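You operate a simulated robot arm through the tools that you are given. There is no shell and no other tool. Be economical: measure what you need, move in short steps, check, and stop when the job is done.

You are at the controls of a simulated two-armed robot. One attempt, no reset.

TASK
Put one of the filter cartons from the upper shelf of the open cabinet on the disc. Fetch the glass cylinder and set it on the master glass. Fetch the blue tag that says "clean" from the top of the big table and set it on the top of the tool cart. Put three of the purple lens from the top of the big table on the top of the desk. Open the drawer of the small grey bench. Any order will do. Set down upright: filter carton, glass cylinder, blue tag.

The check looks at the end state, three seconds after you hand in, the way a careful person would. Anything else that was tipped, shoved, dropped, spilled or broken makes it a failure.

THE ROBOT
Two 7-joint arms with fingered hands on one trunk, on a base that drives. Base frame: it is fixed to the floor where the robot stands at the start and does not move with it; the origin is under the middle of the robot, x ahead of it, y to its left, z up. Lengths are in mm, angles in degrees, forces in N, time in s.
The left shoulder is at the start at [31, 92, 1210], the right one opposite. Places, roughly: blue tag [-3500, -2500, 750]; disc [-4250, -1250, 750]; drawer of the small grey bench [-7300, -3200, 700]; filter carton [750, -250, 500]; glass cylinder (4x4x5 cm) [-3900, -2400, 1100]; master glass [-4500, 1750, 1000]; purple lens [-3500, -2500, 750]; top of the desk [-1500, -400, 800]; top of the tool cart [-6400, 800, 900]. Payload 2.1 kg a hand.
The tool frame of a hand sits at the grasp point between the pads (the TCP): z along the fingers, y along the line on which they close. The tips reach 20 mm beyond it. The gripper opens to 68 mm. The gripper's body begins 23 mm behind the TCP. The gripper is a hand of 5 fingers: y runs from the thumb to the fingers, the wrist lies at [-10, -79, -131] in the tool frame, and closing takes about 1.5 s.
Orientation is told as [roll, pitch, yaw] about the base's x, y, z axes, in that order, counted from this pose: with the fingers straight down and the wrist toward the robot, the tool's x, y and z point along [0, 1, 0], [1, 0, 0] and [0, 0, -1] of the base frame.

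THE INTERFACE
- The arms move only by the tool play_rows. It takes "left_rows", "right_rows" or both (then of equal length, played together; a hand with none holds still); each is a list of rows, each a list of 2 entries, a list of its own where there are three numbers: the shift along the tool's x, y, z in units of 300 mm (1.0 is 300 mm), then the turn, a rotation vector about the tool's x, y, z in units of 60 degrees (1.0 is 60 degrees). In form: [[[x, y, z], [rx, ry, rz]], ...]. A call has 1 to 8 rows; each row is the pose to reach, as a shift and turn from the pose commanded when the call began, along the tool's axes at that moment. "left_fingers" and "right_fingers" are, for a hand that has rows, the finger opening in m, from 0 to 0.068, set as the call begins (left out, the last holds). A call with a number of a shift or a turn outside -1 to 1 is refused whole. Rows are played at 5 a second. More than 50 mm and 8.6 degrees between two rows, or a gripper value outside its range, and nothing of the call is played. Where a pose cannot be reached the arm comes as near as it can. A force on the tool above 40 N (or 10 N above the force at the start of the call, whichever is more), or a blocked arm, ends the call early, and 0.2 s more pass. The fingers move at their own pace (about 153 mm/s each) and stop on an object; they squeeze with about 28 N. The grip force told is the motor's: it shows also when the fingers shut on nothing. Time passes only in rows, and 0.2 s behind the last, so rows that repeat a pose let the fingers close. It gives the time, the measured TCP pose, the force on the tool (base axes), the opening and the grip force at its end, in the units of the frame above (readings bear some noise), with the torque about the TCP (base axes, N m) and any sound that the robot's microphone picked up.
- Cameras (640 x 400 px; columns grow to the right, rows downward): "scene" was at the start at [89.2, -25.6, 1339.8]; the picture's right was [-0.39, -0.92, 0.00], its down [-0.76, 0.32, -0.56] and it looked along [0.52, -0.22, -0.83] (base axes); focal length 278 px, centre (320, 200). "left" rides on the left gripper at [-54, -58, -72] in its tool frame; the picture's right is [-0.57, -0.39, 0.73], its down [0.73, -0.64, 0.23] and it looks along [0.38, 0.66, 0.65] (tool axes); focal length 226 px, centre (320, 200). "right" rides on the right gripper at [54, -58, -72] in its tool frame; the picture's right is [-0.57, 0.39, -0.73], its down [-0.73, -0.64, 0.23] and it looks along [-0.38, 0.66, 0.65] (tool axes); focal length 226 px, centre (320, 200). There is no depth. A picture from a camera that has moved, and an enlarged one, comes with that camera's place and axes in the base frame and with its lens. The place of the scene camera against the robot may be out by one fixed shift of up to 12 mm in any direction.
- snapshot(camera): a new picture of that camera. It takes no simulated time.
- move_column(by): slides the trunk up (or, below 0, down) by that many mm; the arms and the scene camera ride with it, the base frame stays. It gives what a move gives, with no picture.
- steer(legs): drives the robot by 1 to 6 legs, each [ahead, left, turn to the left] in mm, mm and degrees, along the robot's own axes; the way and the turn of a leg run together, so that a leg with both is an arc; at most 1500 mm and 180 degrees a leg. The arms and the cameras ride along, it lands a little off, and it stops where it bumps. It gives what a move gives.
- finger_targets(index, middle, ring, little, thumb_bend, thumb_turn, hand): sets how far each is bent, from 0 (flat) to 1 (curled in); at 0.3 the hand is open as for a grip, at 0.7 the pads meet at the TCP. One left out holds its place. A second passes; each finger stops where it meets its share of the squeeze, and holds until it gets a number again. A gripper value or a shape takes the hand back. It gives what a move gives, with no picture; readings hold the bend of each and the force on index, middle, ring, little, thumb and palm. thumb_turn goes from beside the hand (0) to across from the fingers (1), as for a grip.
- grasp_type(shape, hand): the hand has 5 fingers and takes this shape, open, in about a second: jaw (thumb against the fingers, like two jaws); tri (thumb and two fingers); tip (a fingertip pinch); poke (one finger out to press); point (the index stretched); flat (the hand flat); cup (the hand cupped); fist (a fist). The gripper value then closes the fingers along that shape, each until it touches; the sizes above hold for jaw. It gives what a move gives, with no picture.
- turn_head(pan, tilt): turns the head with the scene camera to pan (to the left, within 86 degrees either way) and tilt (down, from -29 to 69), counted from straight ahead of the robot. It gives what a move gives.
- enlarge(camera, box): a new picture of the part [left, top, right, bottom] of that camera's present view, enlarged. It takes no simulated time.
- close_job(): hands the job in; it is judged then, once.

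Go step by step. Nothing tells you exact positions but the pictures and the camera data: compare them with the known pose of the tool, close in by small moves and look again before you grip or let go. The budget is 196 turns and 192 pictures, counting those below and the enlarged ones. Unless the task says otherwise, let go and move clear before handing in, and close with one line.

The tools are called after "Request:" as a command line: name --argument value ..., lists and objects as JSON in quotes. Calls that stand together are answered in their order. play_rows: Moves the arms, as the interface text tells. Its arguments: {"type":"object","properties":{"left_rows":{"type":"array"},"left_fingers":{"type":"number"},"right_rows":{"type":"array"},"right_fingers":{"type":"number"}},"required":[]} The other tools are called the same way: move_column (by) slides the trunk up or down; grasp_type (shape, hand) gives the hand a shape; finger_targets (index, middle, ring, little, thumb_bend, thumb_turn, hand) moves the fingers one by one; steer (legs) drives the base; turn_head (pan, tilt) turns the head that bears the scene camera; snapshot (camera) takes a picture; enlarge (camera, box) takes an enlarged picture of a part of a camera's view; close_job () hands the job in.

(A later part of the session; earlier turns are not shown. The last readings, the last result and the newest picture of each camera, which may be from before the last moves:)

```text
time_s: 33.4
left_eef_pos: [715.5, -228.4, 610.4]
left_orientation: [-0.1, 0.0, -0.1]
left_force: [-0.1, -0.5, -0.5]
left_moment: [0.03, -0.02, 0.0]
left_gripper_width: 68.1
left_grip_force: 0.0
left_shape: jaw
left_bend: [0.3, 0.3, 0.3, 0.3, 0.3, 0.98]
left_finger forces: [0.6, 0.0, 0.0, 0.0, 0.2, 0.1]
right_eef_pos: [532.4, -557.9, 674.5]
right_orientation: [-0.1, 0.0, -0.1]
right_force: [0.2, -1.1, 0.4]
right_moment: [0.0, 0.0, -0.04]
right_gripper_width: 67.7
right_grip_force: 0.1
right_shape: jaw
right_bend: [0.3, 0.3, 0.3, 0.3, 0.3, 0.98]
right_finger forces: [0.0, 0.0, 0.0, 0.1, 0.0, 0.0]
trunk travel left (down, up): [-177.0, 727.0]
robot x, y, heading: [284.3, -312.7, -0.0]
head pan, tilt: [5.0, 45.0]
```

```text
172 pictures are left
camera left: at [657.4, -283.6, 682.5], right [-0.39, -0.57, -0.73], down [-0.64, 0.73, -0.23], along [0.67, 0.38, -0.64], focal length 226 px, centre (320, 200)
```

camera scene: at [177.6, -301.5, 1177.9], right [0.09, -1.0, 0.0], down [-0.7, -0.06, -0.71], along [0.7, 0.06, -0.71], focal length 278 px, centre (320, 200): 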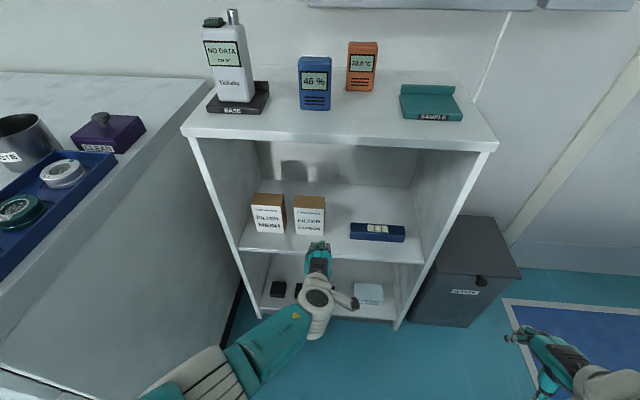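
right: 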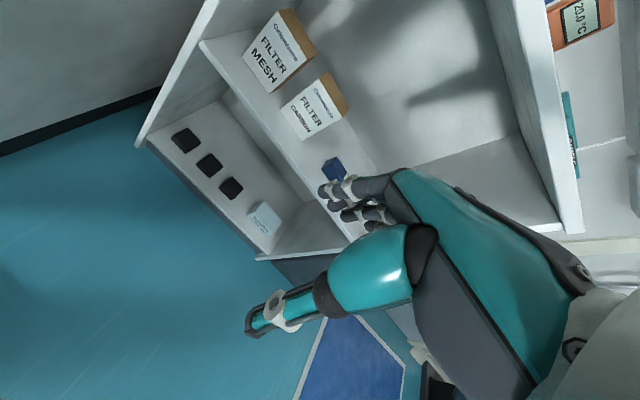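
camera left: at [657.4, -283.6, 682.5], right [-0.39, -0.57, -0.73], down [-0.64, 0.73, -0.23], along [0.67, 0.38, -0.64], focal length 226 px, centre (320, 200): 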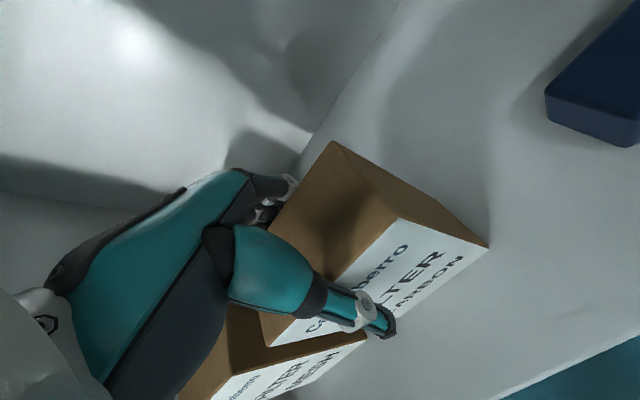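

Request:
play_rows --left_rows '[[[0, 0, 0], [0, 0, 0]], [[0, 0, 0], [0, 0, 0]], [[0, 0, 0], [0, 0, 0]], [[0, 0, 0], [0, 0, 0]], [[0, 0, 0], [0, 0, 0]], [[0, 0, 0], [0, 0, 0]], [[0, 0, 0], [0, 0, 0]], [[0, 0, 0], [0, 0, 0]]]' --left_fingers 0.02

Request:
move_column --by 60

Request:
snapshot --camera "left"

Request:
snapshot --camera "scene"

```text
time_s: 35.2
left_eef_pos: [715.4, -228.5, 610.3]
left_orientation: [0.0, -0.1, -0.1]
left_force: [-0.8, 0.8, -0.2]
left_moment: [0.05, 0.04, -0.02]
left_gripper_width: 46.7
left_grip_force: 28.3
left_shape: jaw
left_bend: [0.34, 0.4, 0.37, 0.33, 0.63, 0.98]
left_finger forces: [14.6, 7.8, 3.2, 2.4, 27.4, 0.0]
right_eef_pos: [532.0, -559.0, 673.1]
right_orientation: [-0.1, 0.0, 0.0]
right_force: [0.2, -0.7, -0.2]
right_moment: [-0.02, -0.01, 0.01]
right_gripper_width: 67.6
right_grip_force: 0.1
right_shape: jaw
right_bend: [0.3, 0.3, 0.3, 0.3, 0.3, 0.98]
right_finger forces: [0.1, 0.0, 0.0, 0.0, 0.0, 0.0]
trunk travel left (down, up): [-177.0, 727.0]
robot x, y, heading: [279.6, -310.1, -0.2]
head pan, tilt: [5.0, 45.0]
```

```text
time_s: 36.2
left_eef_pos: [715.1, -228.9, 670.5]
left_orientation: [0.0, -0.1, -0.1]
left_force: [-0.6, 0.8, -1.9]
left_moment: [0.0, 0.01, -0.05]
left_gripper_width: 46.4
left_grip_force: 28.2
left_shape: jaw
left_bend: [0.34, 0.41, 0.38, 0.42, 0.64, 0.96]
left_finger forces: [14.5, 7.9, 3.3, 2.4, 27.8, 0.0]
right_eef_pos: [531.3, -558.4, 735.0]
right_orientation: [0.0, -0.1, 0.0]
right_force: [0.5, 0.0, -0.2]
right_moment: [0.02, 0.01, -0.01]
right_gripper_width: 67.6
right_grip_force: 0.2
right_shape: jaw
right_bend: [0.3, 0.3, 0.3, 0.3, 0.3, 0.98]
right_finger forces: [0.0, 0.0, 0.0, 0.1, 0.0, 0.0]
trunk travel left (down, up): [-237.0, 667.0]
robot x, y, heading: [280.7, -308.0, 0.0]
head pan, tilt: [5.0, 45.0]
```

```text
171 pictures are left
camera left: at [657.5, -283.6, 742.3], right [-0.39, -0.57, -0.73], down [-0.64, 0.73, -0.23], along [0.67, 0.38, -0.65], focal length 226 px, centre (320, 200)
```

left: 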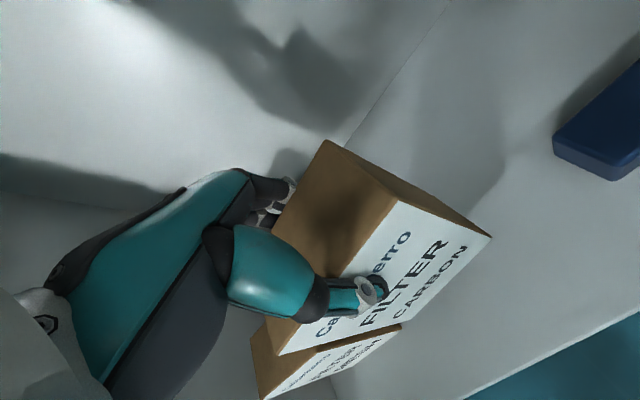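

```text
170 pictures are left
camera scene: at [415.8, -301.7, 1139.4], right [0.09, -1.0, 0.0], down [-0.7, -0.06, -0.71], along [0.7, 0.06, -0.71], focal length 278 px, centre (320, 200)
```

scene: 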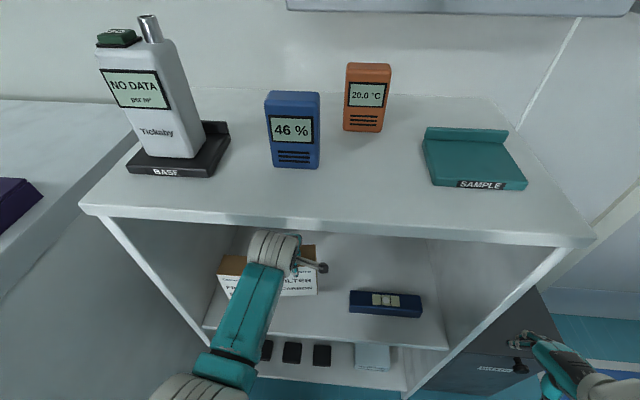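

The carton is held (46.7 mm, lifted). I back straight out, raise the trunk and look around the room.

Request:
steer --legs '[[-330, 0, 0]]'

Request:
move_column --by 200

Request:
turn_head --pan -86 --tilt 15

Request:
snapshot --camera "scene"

Request:
turn_head --pan 86 --tilt 15

Request:
snapshot --camera "scene"

```text
time_s: 38.4
left_eef_pos: [391.7, -229.4, 669.2]
left_orientation: [0.0, -0.1, -0.2]
left_force: [-0.5, -0.5, -1.1]
left_moment: [0.02, -0.01, 0.01]
left_gripper_width: 46.6
left_grip_force: 28.3
left_shape: jaw
left_bend: [0.34, 0.41, 0.38, 0.42, 0.64, 0.96]
left_finger forces: [14.5, 7.8, 3.3, 2.3, 27.8, 0.1]
right_eef_pos: [205.5, -559.1, 734.3]
right_orientation: [0.0, 0.0, 0.0]
right_force: [-0.2, 0.4, 0.7]
right_moment: [0.04, -0.01, 0.02]
right_gripper_width: 68.0
right_grip_force: 0.0
right_shape: jaw
right_bend: [0.3, 0.3, 0.3, 0.3, 0.3, 0.98]
right_finger forces: [0.0, 0.0, 0.1, 0.0, 0.0, 0.0]
trunk travel left (down, up): [-237.0, 667.0]
robot x, y, heading: [-41.0, -311.5, -0.1]
head pan, tilt: [5.0, 45.0]
```

```text
time_s: 40.5
left_eef_pos: [391.2, -228.4, 870.4]
left_orientation: [0.0, -0.1, -0.1]
left_force: [0.4, 0.0, -2.1]
left_moment: [0.03, 0.0, 0.01]
left_gripper_width: 46.5
left_grip_force: 27.6
left_shape: jaw
left_bend: [0.34, 0.41, 0.38, 0.42, 0.64, 0.96]
left_finger forces: [14.6, 7.8, 3.5, 2.2, 27.8, 0.1]
right_eef_pos: [204.9, -559.2, 935.4]
right_orientation: [0.0, 0.0, 0.0]
right_force: [0.7, -0.3, -0.5]
right_moment: [0.0, 0.03, 0.0]
right_gripper_width: 67.5
right_grip_force: 0.0
right_shape: jaw
right_bend: [0.3, 0.3, 0.3, 0.3, 0.3, 0.98]
right_finger forces: [0.1, 0.0, 0.0, 0.0, 0.0, 0.0]
trunk travel left (down, up): [-437.0, 467.0]
robot x, y, heading: [-44.7, -308.3, -0.1]
head pan, tilt: [5.0, 45.0]
```

```text
time_s: 42.2
left_eef_pos: [390.4, -228.8, 870.3]
left_orientation: [-0.1, -0.1, -0.1]
left_force: [0.0, 0.2, -0.8]
left_moment: [0.06, 0.02, -0.03]
left_gripper_width: 46.5
left_grip_force: 27.9
left_shape: jaw
left_bend: [0.34, 0.41, 0.38, 0.42, 0.64, 0.96]
left_finger forces: [14.6, 7.8, 3.3, 2.4, 27.8, 0.0]
right_eef_pos: [204.8, -558.8, 935.7]
right_orientation: [0.1, 0.0, 0.0]
right_force: [-0.5, -0.6, -0.6]
right_moment: [0.01, -0.01, 0.0]
right_gripper_width: 67.6
right_grip_force: 0.0
right_shape: jaw
right_bend: [0.3, 0.3, 0.3, 0.3, 0.3, 0.98]
right_finger forces: [0.0, 0.1, 0.0, 0.1, 0.0, 0.1]
trunk travel left (down, up): [-437.0, 467.0]
robot x, y, heading: [-42.4, -306.8, -0.4]
head pan, tilt: [-85.9, 15.0]
```

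```text
169 pictures are left
camera scene: at [-13.0, -401.5, 1387.9], right [-1.0, -0.07, 0.0], down [-0.02, 0.26, -0.97], along [0.07, -0.96, -0.26], focal length 278 px, centre (320, 200)
```

scene: 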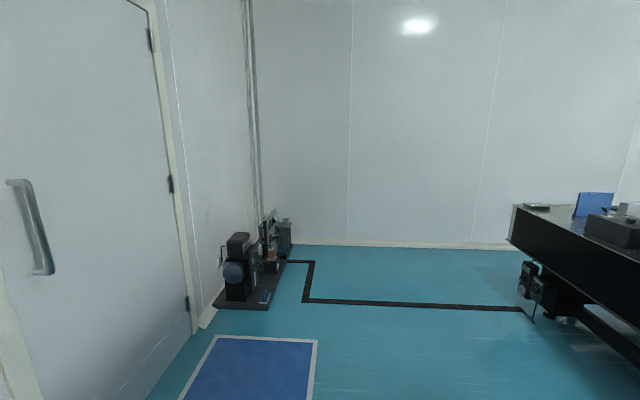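

```text
time_s: 44.8
left_eef_pos: [390.8, -228.0, 870.1]
left_orientation: [0.0, -0.2, -0.1]
left_force: [0.4, 0.0, -1.8]
left_moment: [0.0, 0.0, 0.02]
left_gripper_width: 46.2
left_grip_force: 27.9
left_shape: jaw
left_bend: [0.34, 0.41, 0.38, 0.42, 0.64, 0.96]
left_finger forces: [14.6, 7.8, 3.3, 2.3, 27.8, 0.0]
right_eef_pos: [205.6, -558.5, 935.2]
right_orientation: [0.1, 0.0, 0.0]
right_force: [0.3, -0.2, 0.1]
right_moment: [0.0, 0.03, 0.05]
right_gripper_width: 67.7
right_grip_force: 0.0
right_shape: jaw
right_bend: [0.3, 0.3, 0.3, 0.3, 0.3, 0.98]
right_finger forces: [0.1, 0.1, 0.0, 0.0, 0.1, 0.0]
trunk travel left (down, up): [-437.0, 467.0]
robot x, y, heading: [-41.5, -311.4, -0.0]
head pan, tilt: [85.9, 15.0]
```

```text
168 pictures are left
camera scene: at [-12.7, -215.1, 1387.9], right [1.0, -0.07, 0.0], down [-0.02, -0.26, -0.97], along [0.07, 0.96, -0.26], focal length 278 px, centre (320, 200)
```

scene: 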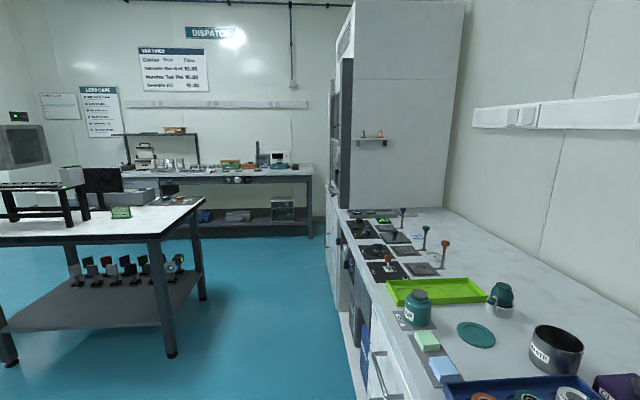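

I see benches at left and a black table behind to the right. I turn around in place to face the rest of the room.

Request:
steer --legs '[[0, 0, -180]]'

Request:
turn_head --pan 0 --tilt 15

Request:
snapshot --camera "scene"

Request:
turn_head --pan 60 --tilt 15

Request:
snapshot --camera "scene"

Request:
turn_head --pan -60 --tilt 15

Request:
snapshot --camera "scene"

```text
time_s: 52.5
left_eef_pos: [-478.1, -395.8, 870.6]
left_orientation: [0.1, -0.2, -179.4]
left_force: [-0.2, 0.1, -1.1]
left_moment: [0.02, 0.02, 0.01]
left_gripper_width: 45.5
left_grip_force: 27.9
left_shape: jaw
left_bend: [0.34, 0.41, 0.39, 0.42, 0.65, 0.96]
left_finger forces: [14.0, 7.6, 3.4, 1.7, 26.2, 0.0]
right_eef_pos: [-297.5, -64.7, 935.0]
right_orientation: [0.0, 0.1, -179.3]
right_force: [-0.2, 0.6, 0.1]
right_moment: [-0.01, -0.03, -0.03]
right_gripper_width: 67.5
right_grip_force: 0.0
right_shape: jaw
right_bend: [0.3, 0.3, 0.3, 0.3, 0.3, 0.98]
right_finger forces: [0.0, 0.1, 0.0, 0.1, 0.0, 0.0]
trunk travel left (down, up): [-437.0, 467.0]
robot x, y, heading: [-44.0, -311.8, -179.7]
head pan, tilt: [85.9, 15.0]
```

```text
time_s: 54.1
left_eef_pos: [-478.5, -396.4, 869.8]
left_orientation: [0.0, -0.1, -179.5]
left_force: [0.3, 0.3, -1.4]
left_moment: [-0.01, 0.02, -0.02]
left_gripper_width: 45.6
left_grip_force: 27.6
left_shape: jaw
left_bend: [0.34, 0.41, 0.39, 0.42, 0.65, 0.96]
left_finger forces: [14.0, 7.6, 3.3, 1.7, 26.0, 0.0]
right_eef_pos: [-298.8, -63.8, 933.4]
right_orientation: [0.0, 0.0, -179.4]
right_force: [-0.2, 0.3, 0.4]
right_moment: [0.01, 0.01, 0.0]
right_gripper_width: 67.8
right_grip_force: 0.0
right_shape: jaw
right_bend: [0.3, 0.3, 0.3, 0.3, 0.3, 0.98]
right_finger forces: [0.0, 0.0, 0.0, 0.1, 0.0, 0.0]
trunk travel left (down, up): [-437.0, 467.0]
robot x, y, heading: [-46.8, -309.5, -179.4]
head pan, tilt: [0.0, 15.0]
```

```text
167 pictures are left
camera scene: at [-164.7, -309.2, 1387.9], right [-0.01, 1.0, 0.0], down [0.26, 0.0, -0.97], along [-0.97, -0.01, -0.26], focal length 278 px, centre (320, 200)
```

scene: 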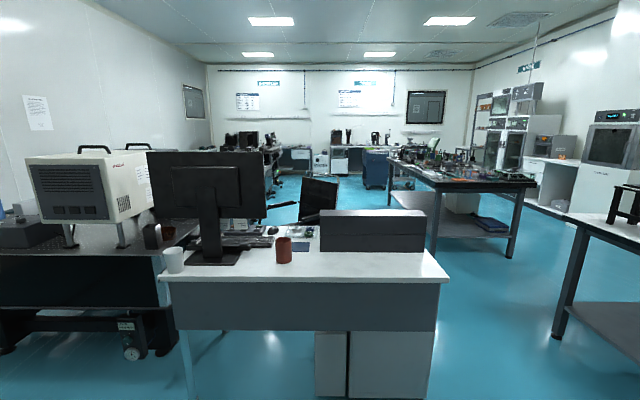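

```text
time_s: 55.4
left_eef_pos: [-477.9, -397.3, 870.2]
left_orientation: [0.0, -0.1, -179.4]
left_force: [-1.2, 0.5, -0.8]
left_moment: [-0.02, 0.0, -0.03]
left_gripper_width: 45.5
left_grip_force: 27.7
left_shape: jaw
left_bend: [0.34, 0.41, 0.39, 0.42, 0.65, 0.96]
left_finger forces: [14.0, 7.5, 3.2, 1.6, 26.2, 0.0]
right_eef_pos: [-296.6, -65.2, 934.3]
right_orientation: [0.0, 0.0, -179.3]
right_force: [0.0, -0.4, 0.1]
right_moment: [-0.02, -0.01, -0.02]
right_gripper_width: 67.7
right_grip_force: 0.1
right_shape: jaw
right_bend: [0.3, 0.3, 0.3, 0.3, 0.3, 0.98]
right_finger forces: [0.0, 0.0, 0.1, 0.0, 0.1, 0.1]
trunk travel left (down, up): [-437.0, 467.0]
robot x, y, heading: [-41.3, -310.2, -179.4]
head pan, tilt: [60.0, 15.0]
```

```text
166 pictures are left
camera scene: at [-117.3, -389.6, 1387.9], right [-0.87, 0.49, 0.0], down [0.13, 0.23, -0.97], along [-0.48, -0.84, -0.26], focal length 278 px, centre (320, 200)
```

scene: 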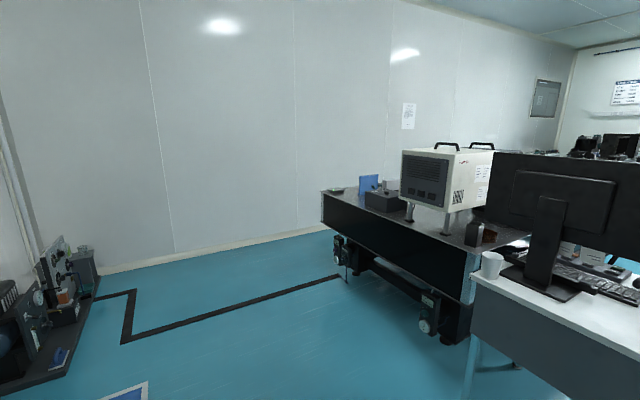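

```text
time_s: 57.4
left_eef_pos: [-478.4, -397.1, 870.3]
left_orientation: [-0.1, 0.0, -179.5]
left_force: [-0.6, -0.4, -1.7]
left_moment: [0.0, -0.05, 0.0]
left_gripper_width: 45.4
left_grip_force: 27.8
left_shape: jaw
left_bend: [0.34, 0.41, 0.39, 0.42, 0.65, 0.96]
left_finger forces: [14.0, 7.6, 3.4, 1.7, 26.2, 0.1]
right_eef_pos: [-298.6, -63.5, 934.7]
right_orientation: [0.0, 0.1, -179.4]
right_force: [-0.3, 0.2, -0.4]
right_moment: [-0.01, 0.02, 0.0]
right_gripper_width: 67.5
right_grip_force: 0.0
right_shape: jaw
right_bend: [0.3, 0.3, 0.3, 0.3, 0.3, 0.98]
right_finger forces: [0.0, 0.0, 0.0, 0.1, 0.0, 0.1]
trunk travel left (down, up): [-437.0, 467.0]
robot x, y, heading: [-48.3, -313.7, -179.3]
head pan, tilt: [-60.0, 15.0]
```

```text
165 pictures are left
camera scene: at [-118.8, -227.9, 1387.9], right [0.86, 0.51, 0.0], down [0.13, -0.22, -0.97], along [-0.49, 0.83, -0.26], focal length 278 px, centre (320, 200)
```

scene: 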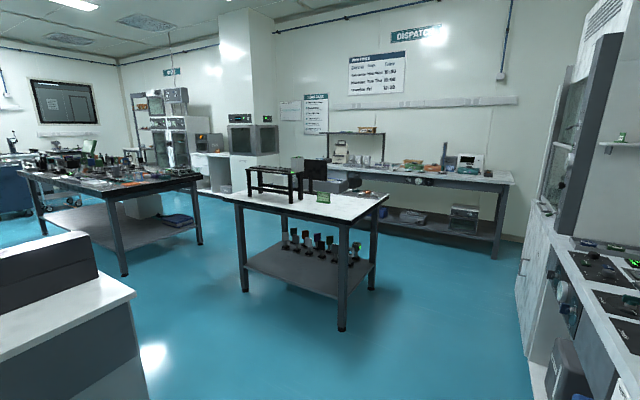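

The room is mapped: desk straight ahead (x≈-1150 to -2000, y≈-950 to 190), dark table at y>900 beyond, big black table at left. I take the corridor at y≈500 past the desk.

Request:
steer --legs '[[400, -820, 0], [1500, 0, 0]]'

Request:
turn_head --pan 15 --tilt 15

Request:
snapshot --camera "scene"

Request:
turn_head --pan 80 --tilt 25

Request:
snapshot --camera "scene"

```text
time_s: 69.3
left_eef_pos: [-2387.4, 401.1, 871.8]
left_orientation: [0.0, -0.1, -179.2]
left_force: [0.5, 1.5, -1.3]
left_moment: [0.01, -0.01, 0.02]
left_gripper_width: 45.3
left_grip_force: 28.5
left_shape: jaw
left_bend: [0.34, 0.41, 0.39, 0.42, 0.65, 0.96]
left_finger forces: [13.9, 7.6, 3.2, 1.7, 26.3, 0.1]
right_eef_pos: [-2208.1, 733.7, 934.6]
right_orientation: [0.0, 0.1, -179.1]
right_force: [0.1, -0.1, 0.2]
right_moment: [-0.01, 0.0, 0.01]
right_gripper_width: 67.6
right_grip_force: 0.0
right_shape: jaw
right_bend: [0.3, 0.3, 0.3, 0.3, 0.3, 0.98]
right_finger forces: [0.0, 0.0, 0.0, 0.0, 0.0, 0.0]
trunk travel left (down, up): [-437.0, 467.0]
robot x, y, heading: [-1951.8, 490.0, -179.2]
head pan, tilt: [-60.0, 15.0]
```

```text
time_s: 70.7
left_eef_pos: [-2387.7, 401.5, 869.8]
left_orientation: [0.0, -0.2, -179.3]
left_force: [0.3, 0.3, -1.6]
left_moment: [0.05, 0.01, -0.03]
left_gripper_width: 45.5
left_grip_force: 28.2
left_shape: jaw
left_bend: [0.34, 0.41, 0.39, 0.42, 0.65, 0.96]
left_finger forces: [14.0, 7.6, 3.4, 1.8, 26.3, 0.0]
right_eef_pos: [-2208.7, 734.5, 934.0]
right_orientation: [0.0, 0.0, -179.2]
right_force: [0.6, 0.4, 1.0]
right_moment: [0.0, 0.02, -0.01]
right_gripper_width: 67.7
right_grip_force: 0.0
right_shape: jaw
right_bend: [0.3, 0.3, 0.3, 0.3, 0.3, 0.98]
right_finger forces: [0.1, 0.1, 0.0, 0.0, 0.0, 0.0]
trunk travel left (down, up): [-437.0, 467.0]
robot x, y, heading: [-1950.9, 487.9, -179.2]
head pan, tilt: [15.0, 15.0]
```

```text
164 pictures are left
camera scene: at [-2071.4, 466.2, 1387.9], right [-0.27, 0.96, 0.0], down [0.25, 0.07, -0.97], along [-0.93, -0.26, -0.26], focal length 278 px, centre (320, 200)
```

scene: 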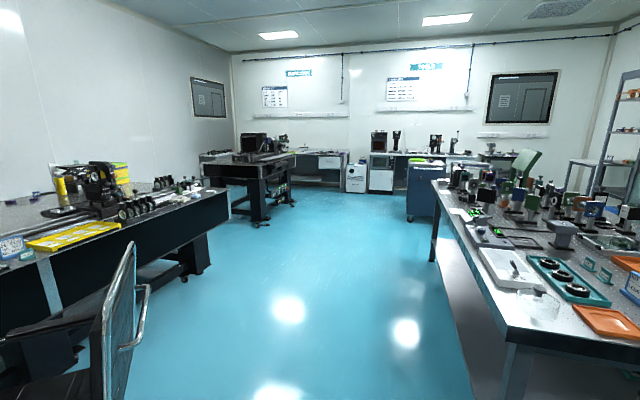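

```text
time_s: 72.1
left_eef_pos: [-2387.7, 402.6, 870.1]
left_orientation: [0.0, -0.1, -179.2]
left_force: [0.1, -0.4, -2.0]
left_moment: [0.01, -0.02, 0.01]
left_gripper_width: 45.4
left_grip_force: 28.1
left_shape: jaw
left_bend: [0.34, 0.41, 0.39, 0.42, 0.65, 0.96]
left_finger forces: [14.0, 7.6, 3.3, 1.7, 26.3, 0.0]
right_eef_pos: [-2207.5, 734.5, 934.2]
right_orientation: [0.0, 0.0, -179.0]
right_force: [0.2, -0.2, 0.4]
right_moment: [-0.02, -0.02, 0.0]
right_gripper_width: 67.5
right_grip_force: 0.0
right_shape: jaw
right_bend: [0.3, 0.3, 0.3, 0.3, 0.3, 0.98]
right_finger forces: [0.1, 0.0, 0.0, 0.1, 0.1, 0.0]
trunk travel left (down, up): [-437.0, 467.0]
robot x, y, heading: [-1951.7, 491.7, -179.4]
head pan, tilt: [80.0, 25.0]
```

```text
163 pictures are left
camera scene: at [-1996.3, 400.6, 1371.7], right [-0.99, 0.16, 0.0], down [0.07, 0.42, -0.91], along [-0.15, -0.89, -0.42], focal length 278 px, centre (320, 200)
```

scene: 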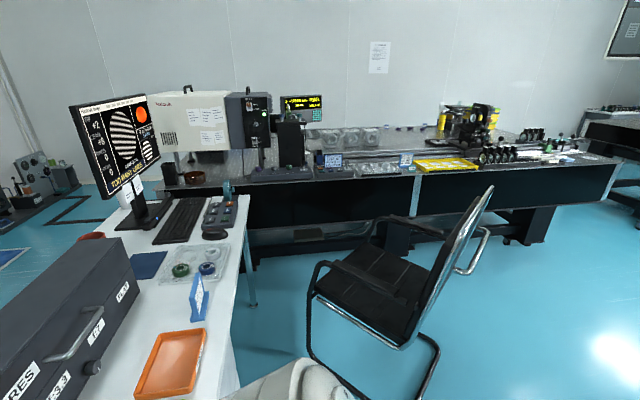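

The big table's front edge is near y≈-1150, its right end near x≈-4330; a chair stands near (-2700,-500). I drive through the open floor and turn to face the disc end of the table.

Request:
steer --legs '[[1500, 400, 0], [600, 150, 0], [0, 0, 90]]'

Request:
turn_head --pan 0 --tilt 25

Request:
snapshot --camera "scene"

Request:
enlarge --camera "scene" --box '[160, 100, 480, 300]'

```text
refused: leg 1 is longer than a leg can be; nothing moved
```

```text
time_s: 73.6
left_eef_pos: [-2388.5, 401.9, 870.7]
left_orientation: [0.0, -0.1, -179.2]
left_force: [0.3, 1.0, -1.8]
left_moment: [0.01, 0.01, 0.01]
left_gripper_width: 45.6
left_grip_force: 27.6
left_shape: jaw
left_bend: [0.34, 0.41, 0.39, 0.42, 0.65, 0.96]
left_finger forces: [14.0, 7.6, 3.4, 1.8, 26.3, 0.0]
right_eef_pos: [-2207.8, 734.2, 935.1]
right_orientation: [0.0, 0.0, -179.2]
right_force: [0.5, 1.0, 0.8]
right_moment: [-0.01, -0.01, 0.01]
right_gripper_width: 67.7
right_grip_force: 0.0
right_shape: jaw
right_bend: [0.3, 0.3, 0.3, 0.3, 0.3, 0.98]
right_finger forces: [0.0, 0.0, 0.1, 0.1, 0.0, 0.0]
trunk travel left (down, up): [-437.0, 467.0]
robot x, y, heading: [-1952.0, 490.9, -179.3]
head pan, tilt: [0.0, 25.0]
```

```text
162 pictures are left
camera scene: at [-2073.6, 490.2, 1371.7], right [-0.01, 1.0, 0.0], down [0.42, 0.01, -0.91], along [-0.91, -0.01, -0.42], focal length 278 px, centre (320, 200)
```

scene: 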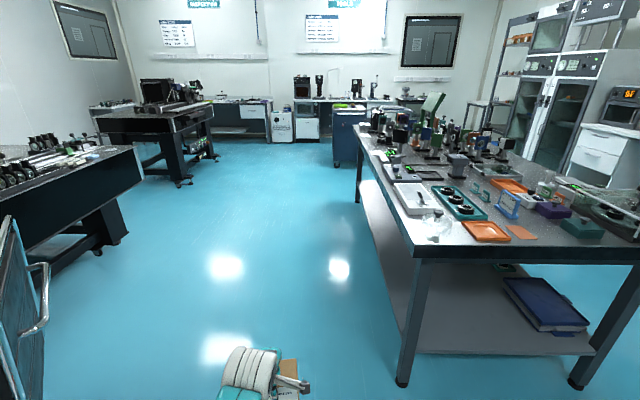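

```text
2.00 times, centred on (320, 200) of scene
camera zoom: at [-2073.6, 490.2, 1371.7], right [-0.01, 1.0, 0.0], down [0.42, 0.01, -0.91], along [-0.91, -0.01, -0.42], focal length 556 px, centre (320, 200)
```

zoom: 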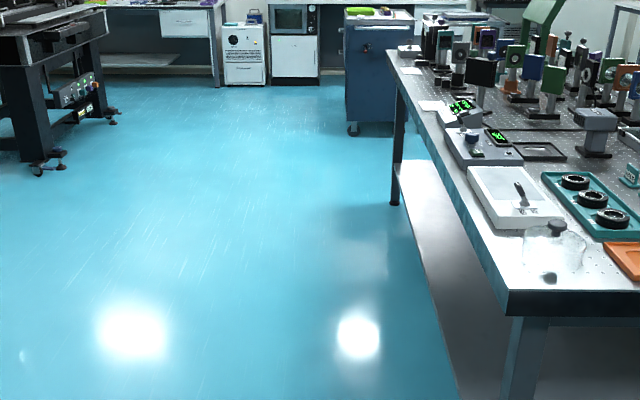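

Request:
steer --legs '[[1300, 350, 0], [700, 150, 0], [0, 0, 90]]'

Request:
snapshot --camera "scene"

Request:
enlarge --camera "scene" --box '[160, 60, 480, 260]'

```text
time_s: 87.7
left_eef_pos: [-3859.4, -471.3, 870.4]
left_orientation: [0.0, -0.1, -89.8]
left_force: [-1.2, 0.5, -1.5]
left_moment: [-0.02, 0.01, 0.0]
left_gripper_width: 45.0
left_grip_force: 28.1
left_shape: jaw
left_bend: [0.34, 0.41, 0.39, 0.42, 0.66, 0.96]
left_finger forces: [13.6, 7.6, 3.3, 1.4, 25.6, 0.0]
right_eef_pos: [-4190.3, -289.4, 935.0]
right_orientation: [0.0, 0.1, -89.7]
right_force: [-0.2, -0.8, 0.5]
right_moment: [-0.01, 0.0, -0.06]
right_gripper_width: 67.8
right_grip_force: 0.1
right_shape: jaw
right_bend: [0.3, 0.3, 0.3, 0.3, 0.3, 0.98]
right_finger forces: [0.0, 0.0, 0.0, 0.0, 0.0, 0.1]
trunk travel left (down, up): [-437.0, 467.0]
robot x, y, heading: [-3944.6, -38.3, -89.7]
head pan, tilt: [0.0, 25.0]
```

```text
160 pictures are left
camera scene: at [-3945.0, -153.2, 1371.7], right [-1.0, 0.0, 0.0], down [0.0, 0.42, -0.91], along [0.0, -0.91, -0.42], focal length 278 px, centre (320, 200)
```

scene: 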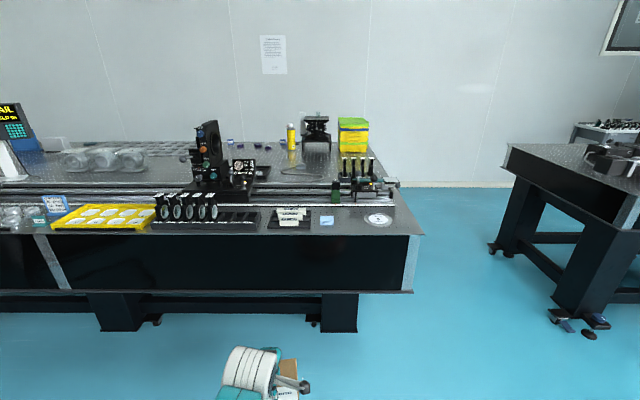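

```text
2.00 times, centred on (320, 160) of scene
camera zoom: at [-3945.0, -153.2, 1371.7], right [-1.0, 0.0, 0.0], down [0.0, 0.42, -0.91], along [0.0, -0.91, -0.42], focal length 556 px, centre (320, 280)
```

zoom: 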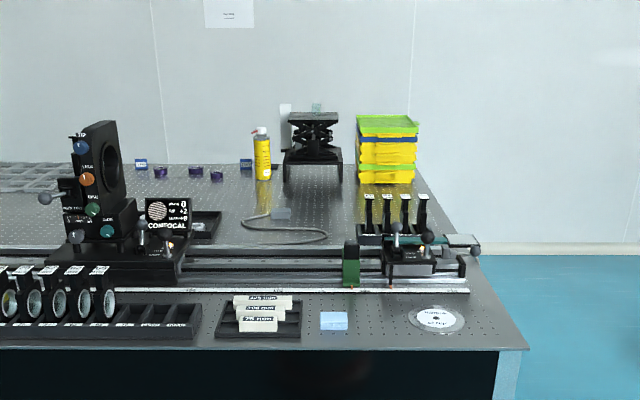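

The disc is the clear round plate near the table's right front corner, about (-4210,-1270). The glass cylinder seems to be on the black lab jack at the back; lenses and blue tags sit along the back edge. I raise and move toward the disc.

Request:
move_column --by 70

Request:
steer --legs '[[300, -345, 0], [260, 0, 0]]'

Request:
turn_head --pan 0 --tilt 45

Request:
snapshot --camera "scene"

Request:
snapshot --camera "left"

```text
time_s: 88.8
left_eef_pos: [-3861.2, -471.5, 939.4]
left_orientation: [0.1, -0.1, -89.7]
left_force: [0.1, -0.2, -0.4]
left_moment: [-0.01, -0.01, -0.01]
left_gripper_width: 45.1
left_grip_force: 28.0
left_shape: jaw
left_bend: [0.34, 0.41, 0.39, 0.42, 0.66, 0.96]
left_finger forces: [13.7, 7.6, 3.3, 1.5, 25.6, 0.0]
right_eef_pos: [-4191.1, -288.0, 1004.3]
right_orientation: [0.0, 0.1, -89.7]
right_force: [0.0, -0.5, 0.5]
right_moment: [-0.02, 0.02, 0.01]
right_gripper_width: 67.6
right_grip_force: 0.0
right_shape: jaw
right_bend: [0.3, 0.3, 0.3, 0.3, 0.3, 0.98]
right_finger forces: [0.0, 0.0, 0.1, 0.0, 0.1, 0.0]
trunk travel left (down, up): [-507.0, 397.0]
robot x, y, heading: [-3944.8, -37.2, -89.8]
head pan, tilt: [0.0, 25.0]
```

```text
time_s: 93.0
left_eef_pos: [-4201.2, -1030.2, 940.1]
left_orientation: [0.0, -0.2, -89.4]
left_force: [-0.4, 0.7, -1.3]
left_moment: [-0.04, -0.03, 0.02]
left_gripper_width: 44.9
left_grip_force: 28.0
left_shape: jaw
left_bend: [0.34, 0.41, 0.39, 0.42, 0.66, 0.96]
left_finger forces: [13.8, 7.6, 3.3, 1.4, 25.7, 0.0]
right_eef_pos: [-4533.4, -850.0, 1004.8]
right_orientation: [0.0, 0.0, -89.2]
right_force: [-0.3, -0.3, 0.5]
right_moment: [-0.01, 0.02, -0.04]
right_gripper_width: 67.8
right_grip_force: 0.0
right_shape: jaw
right_bend: [0.3, 0.3, 0.3, 0.3, 0.3, 0.98]
right_finger forces: [0.1, 0.0, 0.0, 0.0, 0.0, 0.0]
trunk travel left (down, up): [-507.0, 397.0]
robot x, y, heading: [-4290.2, -595.7, -89.4]
head pan, tilt: [0.0, 25.0]
```

```text
time_s: 93.8
left_eef_pos: [-4201.1, -1029.3, 939.9]
left_orientation: [0.0, -0.2, -89.4]
left_force: [-0.8, -0.5, -1.3]
left_moment: [0.0, 0.02, -0.01]
left_gripper_width: 44.8
left_grip_force: 27.4
left_shape: jaw
left_bend: [0.34, 0.41, 0.39, 0.42, 0.66, 0.96]
left_finger forces: [13.7, 7.6, 3.2, 1.5, 25.7, 0.0]
right_eef_pos: [-4532.6, -848.9, 1004.2]
right_orientation: [0.0, 0.0, -89.3]
right_force: [0.2, 0.2, 0.7]
right_moment: [-0.01, 0.01, -0.04]
right_gripper_width: 67.5
right_grip_force: 0.0
right_shape: jaw
right_bend: [0.3, 0.3, 0.3, 0.3, 0.3, 0.98]
right_finger forces: [0.0, 0.1, 0.0, 0.0, 0.0, 0.0]
trunk travel left (down, up): [-507.0, 397.0]
robot x, y, heading: [-4284.1, -595.1, -89.5]
head pan, tilt: [0.0, 45.0]
```

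```text
158 pictures are left
camera scene: at [-4288.2, -694.9, 1411.4], right [-1.0, -0.01, 0.0], down [-0.01, 0.71, -0.71], along [0.01, -0.71, -0.71], focal length 278 px, centre (320, 200)
```

scene: 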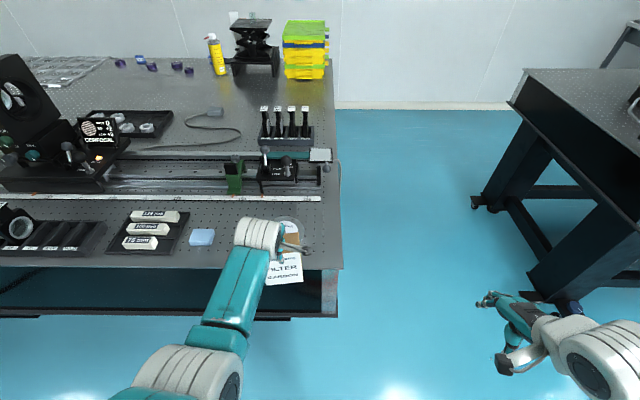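

```text
157 pictures are left
camera left: at [-4256.4, -972.0, 1012.4], right [-0.57, 0.38, -0.73], down [0.73, 0.65, -0.23], along [0.38, -0.66, -0.64], focal length 226 px, centre (320, 200)
```

left: 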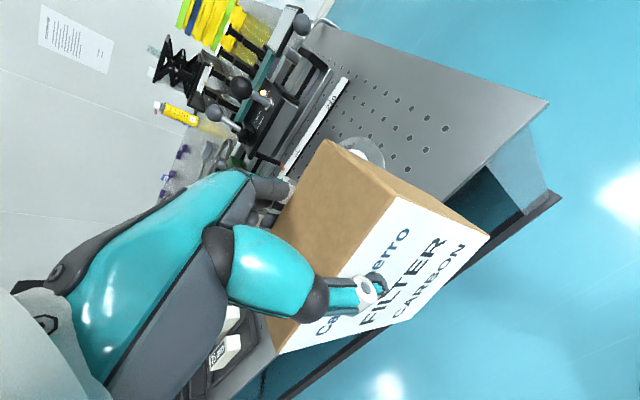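

Request:
enlarge --camera "left" --box '[240, 80, 480, 230]'

Request:
enlarge --camera "scene" --box '[200, 180, 360, 280]'

```text
2.67 times, centred on (360, 155) of left
camera zoom: at [-4256.4, -972.0, 1012.4], right [-0.57, 0.38, -0.73], down [0.73, 0.65, -0.23], along [0.38, -0.66, -0.64], focal length 603 px, centre (213, 320)
```

zoom: 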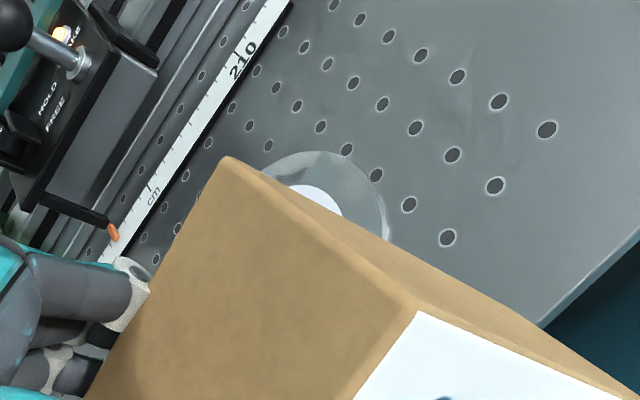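

```text
4.00 times, centred on (280, 230) of scene
camera zoom: at [-4288.2, -694.9, 1411.4], right [-1.0, -0.01, 0.0], down [-0.01, 0.71, -0.71], along [0.01, -0.71, -0.71], focal length 1112 px, centre (480, 80)
```

zoom: 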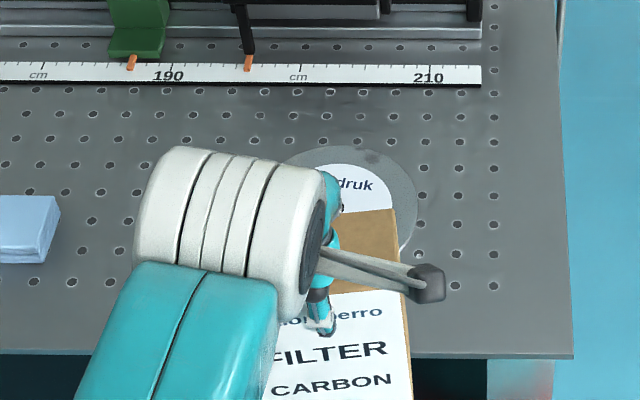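

The disc is partly hidden by the hand, so I step the base sideways for a clean view of it.

Request:
steer --legs '[[0, 180, 0]]'

Request:
turn_head --pan -8 --tilt 50

Request:
snapshot --camera "scene"

Request:
enlarge --camera "scene" --box '[240, 120, 480, 270]'

```text
time_s: 95.3
left_eef_pos: [-4020.9, -1027.5, 940.7]
left_orientation: [-0.1, -0.1, -89.5]
left_force: [0.2, -0.1, -1.0]
left_moment: [0.01, 0.0, 0.02]
left_gripper_width: 44.8
left_grip_force: 28.5
left_shape: jaw
left_bend: [0.34, 0.41, 0.39, 0.42, 0.66, 0.96]
left_finger forces: [13.7, 7.6, 3.2, 1.3, 25.6, 0.0]
right_eef_pos: [-4351.5, -847.1, 1004.9]
right_orientation: [-0.1, 0.0, -89.3]
right_force: [0.6, -0.1, 0.5]
right_moment: [-0.03, 0.01, -0.02]
right_gripper_width: 67.6
right_grip_force: 0.1
right_shape: jaw
right_bend: [0.3, 0.3, 0.3, 0.3, 0.3, 0.98]
right_finger forces: [0.0, 0.0, 0.1, 0.0, 0.1, 0.1]
trunk travel left (down, up): [-507.0, 397.0]
robot x, y, heading: [-4107.0, -592.4, -89.4]
head pan, tilt: [0.0, 45.0]
```

```text
time_s: 96.0
left_eef_pos: [-4022.3, -1026.8, 940.6]
left_orientation: [0.0, -0.1, -89.4]
left_force: [-0.3, 0.0, -0.8]
left_moment: [-0.01, 0.02, 0.0]
left_gripper_width: 44.7
left_grip_force: 27.9
left_shape: jaw
left_bend: [0.34, 0.41, 0.39, 0.42, 0.66, 0.96]
left_finger forces: [13.7, 7.6, 3.4, 1.4, 25.7, 0.0]
right_eef_pos: [-4353.8, -846.7, 1005.0]
right_orientation: [-0.1, 0.0, -89.3]
right_force: [-0.1, 0.2, 0.5]
right_moment: [-0.02, 0.02, 0.0]
right_gripper_width: 67.7
right_grip_force: 0.1
right_shape: jaw
right_bend: [0.3, 0.3, 0.3, 0.3, 0.3, 0.98]
right_finger forces: [0.0, 0.0, 0.0, 0.0, 0.0, 0.0]
trunk travel left (down, up): [-507.0, 397.0]
robot x, y, heading: [-4109.0, -595.2, -89.3]
head pan, tilt: [-8.0, 50.0]
```

```text
154 pictures are left
camera scene: at [-4118.7, -688.0, 1404.5], right [-0.99, 0.13, 0.0], down [0.1, 0.76, -0.64], along [-0.08, -0.64, -0.77], focal length 278 px, centre (320, 200)
```

scene: 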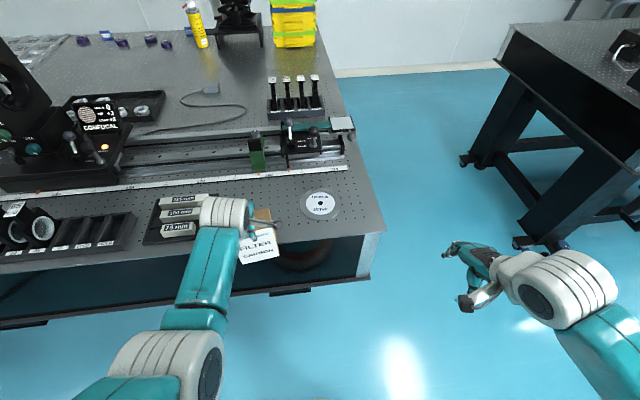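

```text
2.67 times, centred on (360, 195) of scene
camera zoom: at [-4118.7, -688.0, 1404.5], right [-0.99, 0.13, 0.0], down [0.1, 0.76, -0.64], along [-0.08, -0.64, -0.77], focal length 742 px, centre (213, 213)
```

zoom: 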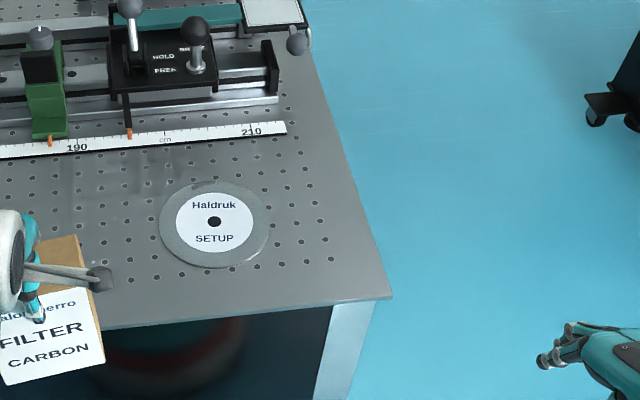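

Disc ("Haldruk SETUP") centre is about (-4180,-1175), table top about 800. I move the carton over it.

Request:
steer --legs '[[125, -158, 0]]'

```text
time_s: 97.6
left_eef_pos: [-4178.1, -1154.7, 940.1]
left_orientation: [0.0, 0.0, -89.5]
left_force: [-0.2, -0.6, -1.3]
left_moment: [0.05, -0.01, 0.0]
left_gripper_width: 44.9
left_grip_force: 27.6
left_shape: jaw
left_bend: [0.34, 0.41, 0.39, 0.42, 0.66, 0.96]
left_finger forces: [13.7, 7.5, 3.3, 1.4, 25.7, 0.0]
right_eef_pos: [-4510.2, -973.8, 1005.0]
right_orientation: [0.0, 0.0, -89.5]
right_force: [0.8, -0.1, 0.3]
right_moment: [-0.02, -0.03, -0.04]
right_gripper_width: 67.6
right_grip_force: 0.0
right_shape: jaw
right_bend: [0.3, 0.3, 0.3, 0.3, 0.3, 0.98]
right_finger forces: [0.1, 0.0, 0.0, 0.1, 0.0, 0.1]
trunk travel left (down, up): [-507.0, 397.0]
robot x, y, heading: [-4263.9, -719.0, -89.3]
head pan, tilt: [-8.0, 50.0]
```

Request:
play_rows --left_rows '[[[-0.006, 0.035, 0], [0, 0, 0]], [[-0.006, 0.067, 0], [0, 0, 0]], [[-0.006, 0.067, 0], [0, 0, 0]]]'

Request:
move_column --by -24

Request:
enlarge --camera "scene" --box '[200, 100, 440, 250]'

Request:
snapshot --camera "left"

```text
time_s: 98.4
left_eef_pos: [-4178.5, -1174.9, 940.1]
left_orientation: [0.0, 0.0, -89.5]
left_force: [0.9, 0.2, -1.1]
left_moment: [0.0, -0.01, -0.01]
left_gripper_width: 44.6
left_grip_force: 28.3
left_shape: jaw
left_bend: [0.34, 0.41, 0.39, 0.42, 0.66, 0.96]
left_finger forces: [13.8, 7.6, 3.2, 1.4, 25.7, 0.0]
right_eef_pos: [-4509.2, -972.9, 1005.1]
right_orientation: [0.0, 0.0, -89.3]
right_force: [0.0, 0.2, 0.1]
right_moment: [0.01, -0.01, 0.0]
right_gripper_width: 67.6
right_grip_force: 0.1
right_shape: jaw
right_bend: [0.3, 0.3, 0.3, 0.3, 0.3, 0.98]
right_finger forces: [0.0, 0.0, 0.1, 0.1, 0.0, 0.0]
trunk travel left (down, up): [-507.0, 397.0]
robot x, y, heading: [-4265.3, -719.1, -89.4]
head pan, tilt: [-8.0, 50.0]
```

```text
time_s: 99.1
left_eef_pos: [-4178.4, -1174.2, 916.0]
left_orientation: [0.0, -0.1, -89.4]
left_force: [-0.3, 0.2, -1.8]
left_moment: [-0.01, 0.0, -0.01]
left_gripper_width: 44.9
left_grip_force: 27.8
left_shape: jaw
left_bend: [0.34, 0.41, 0.39, 0.42, 0.66, 0.96]
left_finger forces: [13.7, 7.6, 3.3, 1.4, 25.7, 0.1]
right_eef_pos: [-4508.8, -973.9, 980.5]
right_orientation: [0.0, 0.1, -89.3]
right_force: [0.6, 0.3, 0.5]
right_moment: [-0.01, 0.01, -0.01]
right_gripper_width: 67.7
right_grip_force: 0.1
right_shape: jaw
right_bend: [0.3, 0.3, 0.3, 0.3, 0.3, 0.98]
right_finger forces: [0.0, 0.0, 0.1, 0.0, 0.0, 0.0]
trunk travel left (down, up): [-483.0, 421.0]
robot x, y, heading: [-4264.7, -719.1, -89.3]
head pan, tilt: [-8.0, 50.0]
```

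```text
2.67 times, centred on (320, 175) of scene
camera zoom: at [-4275.1, -816.6, 1380.3], right [-0.99, 0.13, 0.0], down [0.1, 0.76, -0.64], along [-0.08, -0.64, -0.77], focal length 742 px, centre (320, 267)
```

zoom: 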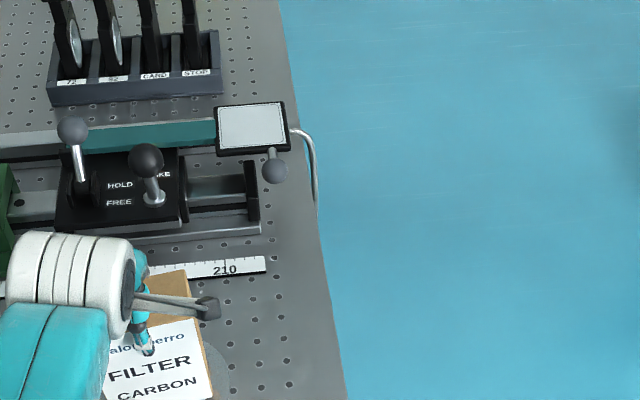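

```text
151 pictures are left
camera left: at [-4234.5, -1117.0, 988.4], right [-0.57, 0.38, -0.73], down [0.73, 0.65, -0.23], along [0.38, -0.66, -0.65], focal length 226 px, centre (320, 200)
```

left: 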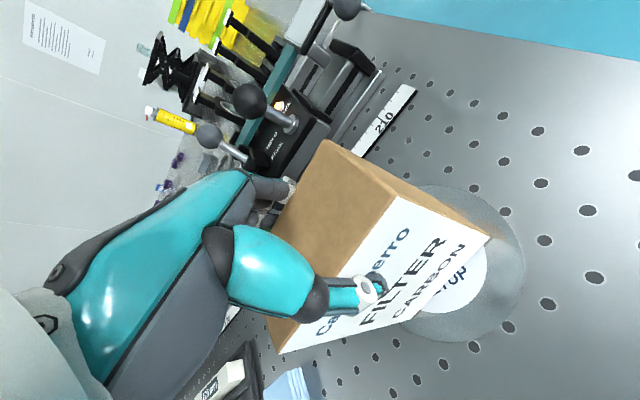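

Request:
play_rows --left_rows '[[[-0.016, -0.02, 0], [0, 0, 0]], [[-0.016, -0.02, 0], [0, 0, 0]]]'

Request:
move_column --by -5

Request:
move_column --by -3

```text
time_s: 99.7
left_eef_pos: [-4184.0, -1169.1, 915.6]
left_orientation: [0.0, -0.1, -89.5]
left_force: [-0.7, -0.8, -1.4]
left_moment: [0.0, 0.03, 0.01]
left_gripper_width: 44.6
left_grip_force: 28.1
left_shape: jaw
left_bend: [0.34, 0.41, 0.39, 0.42, 0.66, 0.96]
left_finger forces: [13.6, 7.5, 3.4, 1.4, 25.6, 0.0]
right_eef_pos: [-4509.3, -974.6, 980.5]
right_orientation: [0.0, 0.0, -89.3]
right_force: [0.3, -0.5, 0.1]
right_moment: [0.0, 0.01, 0.01]
right_gripper_width: 67.7
right_grip_force: 0.1
right_shape: jaw
right_bend: [0.3, 0.3, 0.3, 0.3, 0.3, 0.98]
right_finger forces: [0.0, 0.0, 0.0, 0.1, 0.0, 0.1]
trunk travel left (down, up): [-483.0, 421.0]
robot x, y, heading: [-4265.6, -719.1, -89.5]
head pan, tilt: [-8.0, 50.0]
```

```text
time_s: 100.2
left_eef_pos: [-4184.7, -1170.0, 912.9]
left_orientation: [-0.1, -0.3, -89.5]
left_force: [0.2, -2.5, 13.2]
left_moment: [0.03, -0.03, -0.05]
left_gripper_width: 44.6
left_grip_force: 28.1
left_shape: jaw
left_bend: [0.34, 0.41, 0.39, 0.42, 0.66, 0.96]
left_finger forces: [15.4, 8.2, 3.7, 1.8, 26.2, 0.1]
right_eef_pos: [-4508.7, -972.9, 975.7]
right_orientation: [0.1, 0.0, -89.4]
right_force: [-0.4, 0.0, -0.3]
right_moment: [-0.01, 0.0, -0.02]
right_gripper_width: 67.8
right_grip_force: 0.0
right_shape: jaw
right_bend: [0.3, 0.3, 0.3, 0.3, 0.3, 0.98]
right_finger forces: [0.1, 0.0, 0.0, 0.0, 0.0, 0.0]
trunk travel left (down, up): [-478.0, 426.0]
robot x, y, heading: [-4263.9, -718.3, -89.3]
head pan, tilt: [-8.0, 50.0]
```

```text
time_s: 100.8
left_eef_pos: [-4184.3, -1168.6, 910.2]
left_orientation: [0.0, -0.6, -89.5]
left_force: [0.8, -4.9, 33.1]
left_moment: [-0.05, -0.02, -0.05]
left_gripper_width: 43.7
left_grip_force: 28.0
left_shape: jaw
left_bend: [0.32, 0.4, 0.38, 0.41, 0.66, 0.96]
left_finger forces: [17.7, 9.1, 4.1, 2.6, 26.6, 0.0]
right_eef_pos: [-4510.4, -973.1, 974.2]
right_orientation: [0.0, -0.1, -89.4]
right_force: [0.3, -0.2, 0.7]
right_moment: [-0.01, 0.0, -0.02]
right_gripper_width: 67.8
right_grip_force: 0.2
right_shape: jaw
right_bend: [0.3, 0.3, 0.3, 0.3, 0.3, 0.98]
right_finger forces: [0.1, 0.1, 0.0, 0.0, 0.0, 0.0]
trunk travel left (down, up): [-475.0, 429.0]
robot x, y, heading: [-4263.4, -722.7, -89.4]
head pan, tilt: [-8.0, 50.0]
```

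Contact is made; I relieve the load and open the hand.

Request:
move_column --by 5

Request:
play_rows --left_rows '[[[0, 0, 0], [0, 0, 0]], [[0, 0, 0], [0, 0, 0]], [[0, 0, 0], [0, 0, 0]], [[0, 0, 0], [0, 0, 0]], [[0, 0, 0], [0, 0, 0]], [[0, 0, 0], [0, 0, 0]]]' --left_fingers 0.068

Request:
snapshot --camera "left"

```text
time_s: 101.3
left_eef_pos: [-4184.4, -1167.5, 912.7]
left_orientation: [0.0, 0.0, -89.5]
left_force: [0.2, -2.7, 12.3]
left_moment: [-0.04, 0.01, -0.05]
left_gripper_width: 43.7
left_grip_force: 28.2
left_shape: jaw
left_bend: [0.31, 0.4, 0.38, 0.42, 0.67, 0.96]
left_finger forces: [15.2, 9.1, 3.8, 2.0, 25.7, 0.0]
right_eef_pos: [-4509.5, -972.1, 976.3]
right_orientation: [0.0, 0.0, -89.4]
right_force: [-0.5, 0.0, -0.6]
right_moment: [0.01, -0.01, 0.0]
right_gripper_width: 67.8
right_grip_force: 0.0
right_shape: jaw
right_bend: [0.3, 0.3, 0.3, 0.3, 0.3, 0.98]
right_finger forces: [0.0, 0.1, 0.1, 0.1, 0.1, 0.0]
trunk travel left (down, up): [-480.0, 424.0]
robot x, y, heading: [-4267.3, -720.8, -89.3]
head pan, tilt: [-8.0, 50.0]
```

```text
time_s: 102.7
left_eef_pos: [-4184.5, -1167.9, 913.8]
left_orientation: [0.0, -0.1, -89.5]
left_force: [-0.4, 0.0, 0.3]
left_moment: [-0.01, 0.0, -0.02]
left_gripper_width: 67.7
left_grip_force: 0.0
left_shape: jaw
left_bend: [0.3, 0.3, 0.3, 0.3, 0.3, 0.97]
left_finger forces: [0.5, 0.0, 0.0, 0.0, 0.5, 0.1]
right_eef_pos: [-4510.5, -972.5, 977.9]
right_orientation: [-0.1, -0.1, -89.5]
right_force: [-0.7, 0.6, -0.6]
right_moment: [-0.01, 0.0, 0.02]
right_gripper_width: 67.7
right_grip_force: 0.1
right_shape: jaw
right_bend: [0.3, 0.3, 0.3, 0.3, 0.3, 0.98]
right_finger forces: [0.0, 0.0, 0.1, 0.2, 0.0, 0.0]
trunk travel left (down, up): [-480.0, 424.0]
robot x, y, heading: [-4264.1, -720.4, -89.5]
head pan, tilt: [-8.0, 50.0]
```

```text
150 pictures are left
camera left: at [-4239.3, -1111.0, 985.4], right [-0.57, 0.38, -0.73], down [0.73, 0.65, -0.23], along [0.38, -0.66, -0.64], focal length 226 px, centre (320, 200)
```

left: 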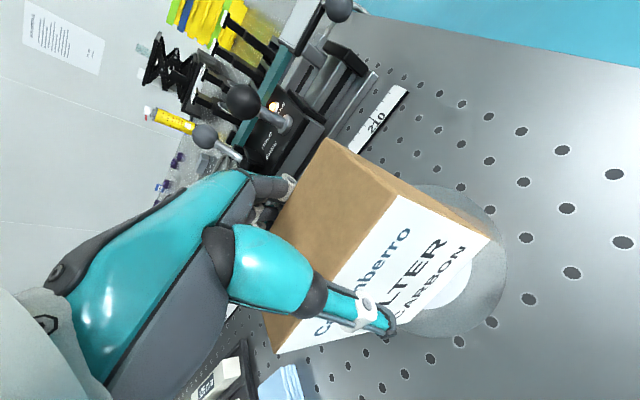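

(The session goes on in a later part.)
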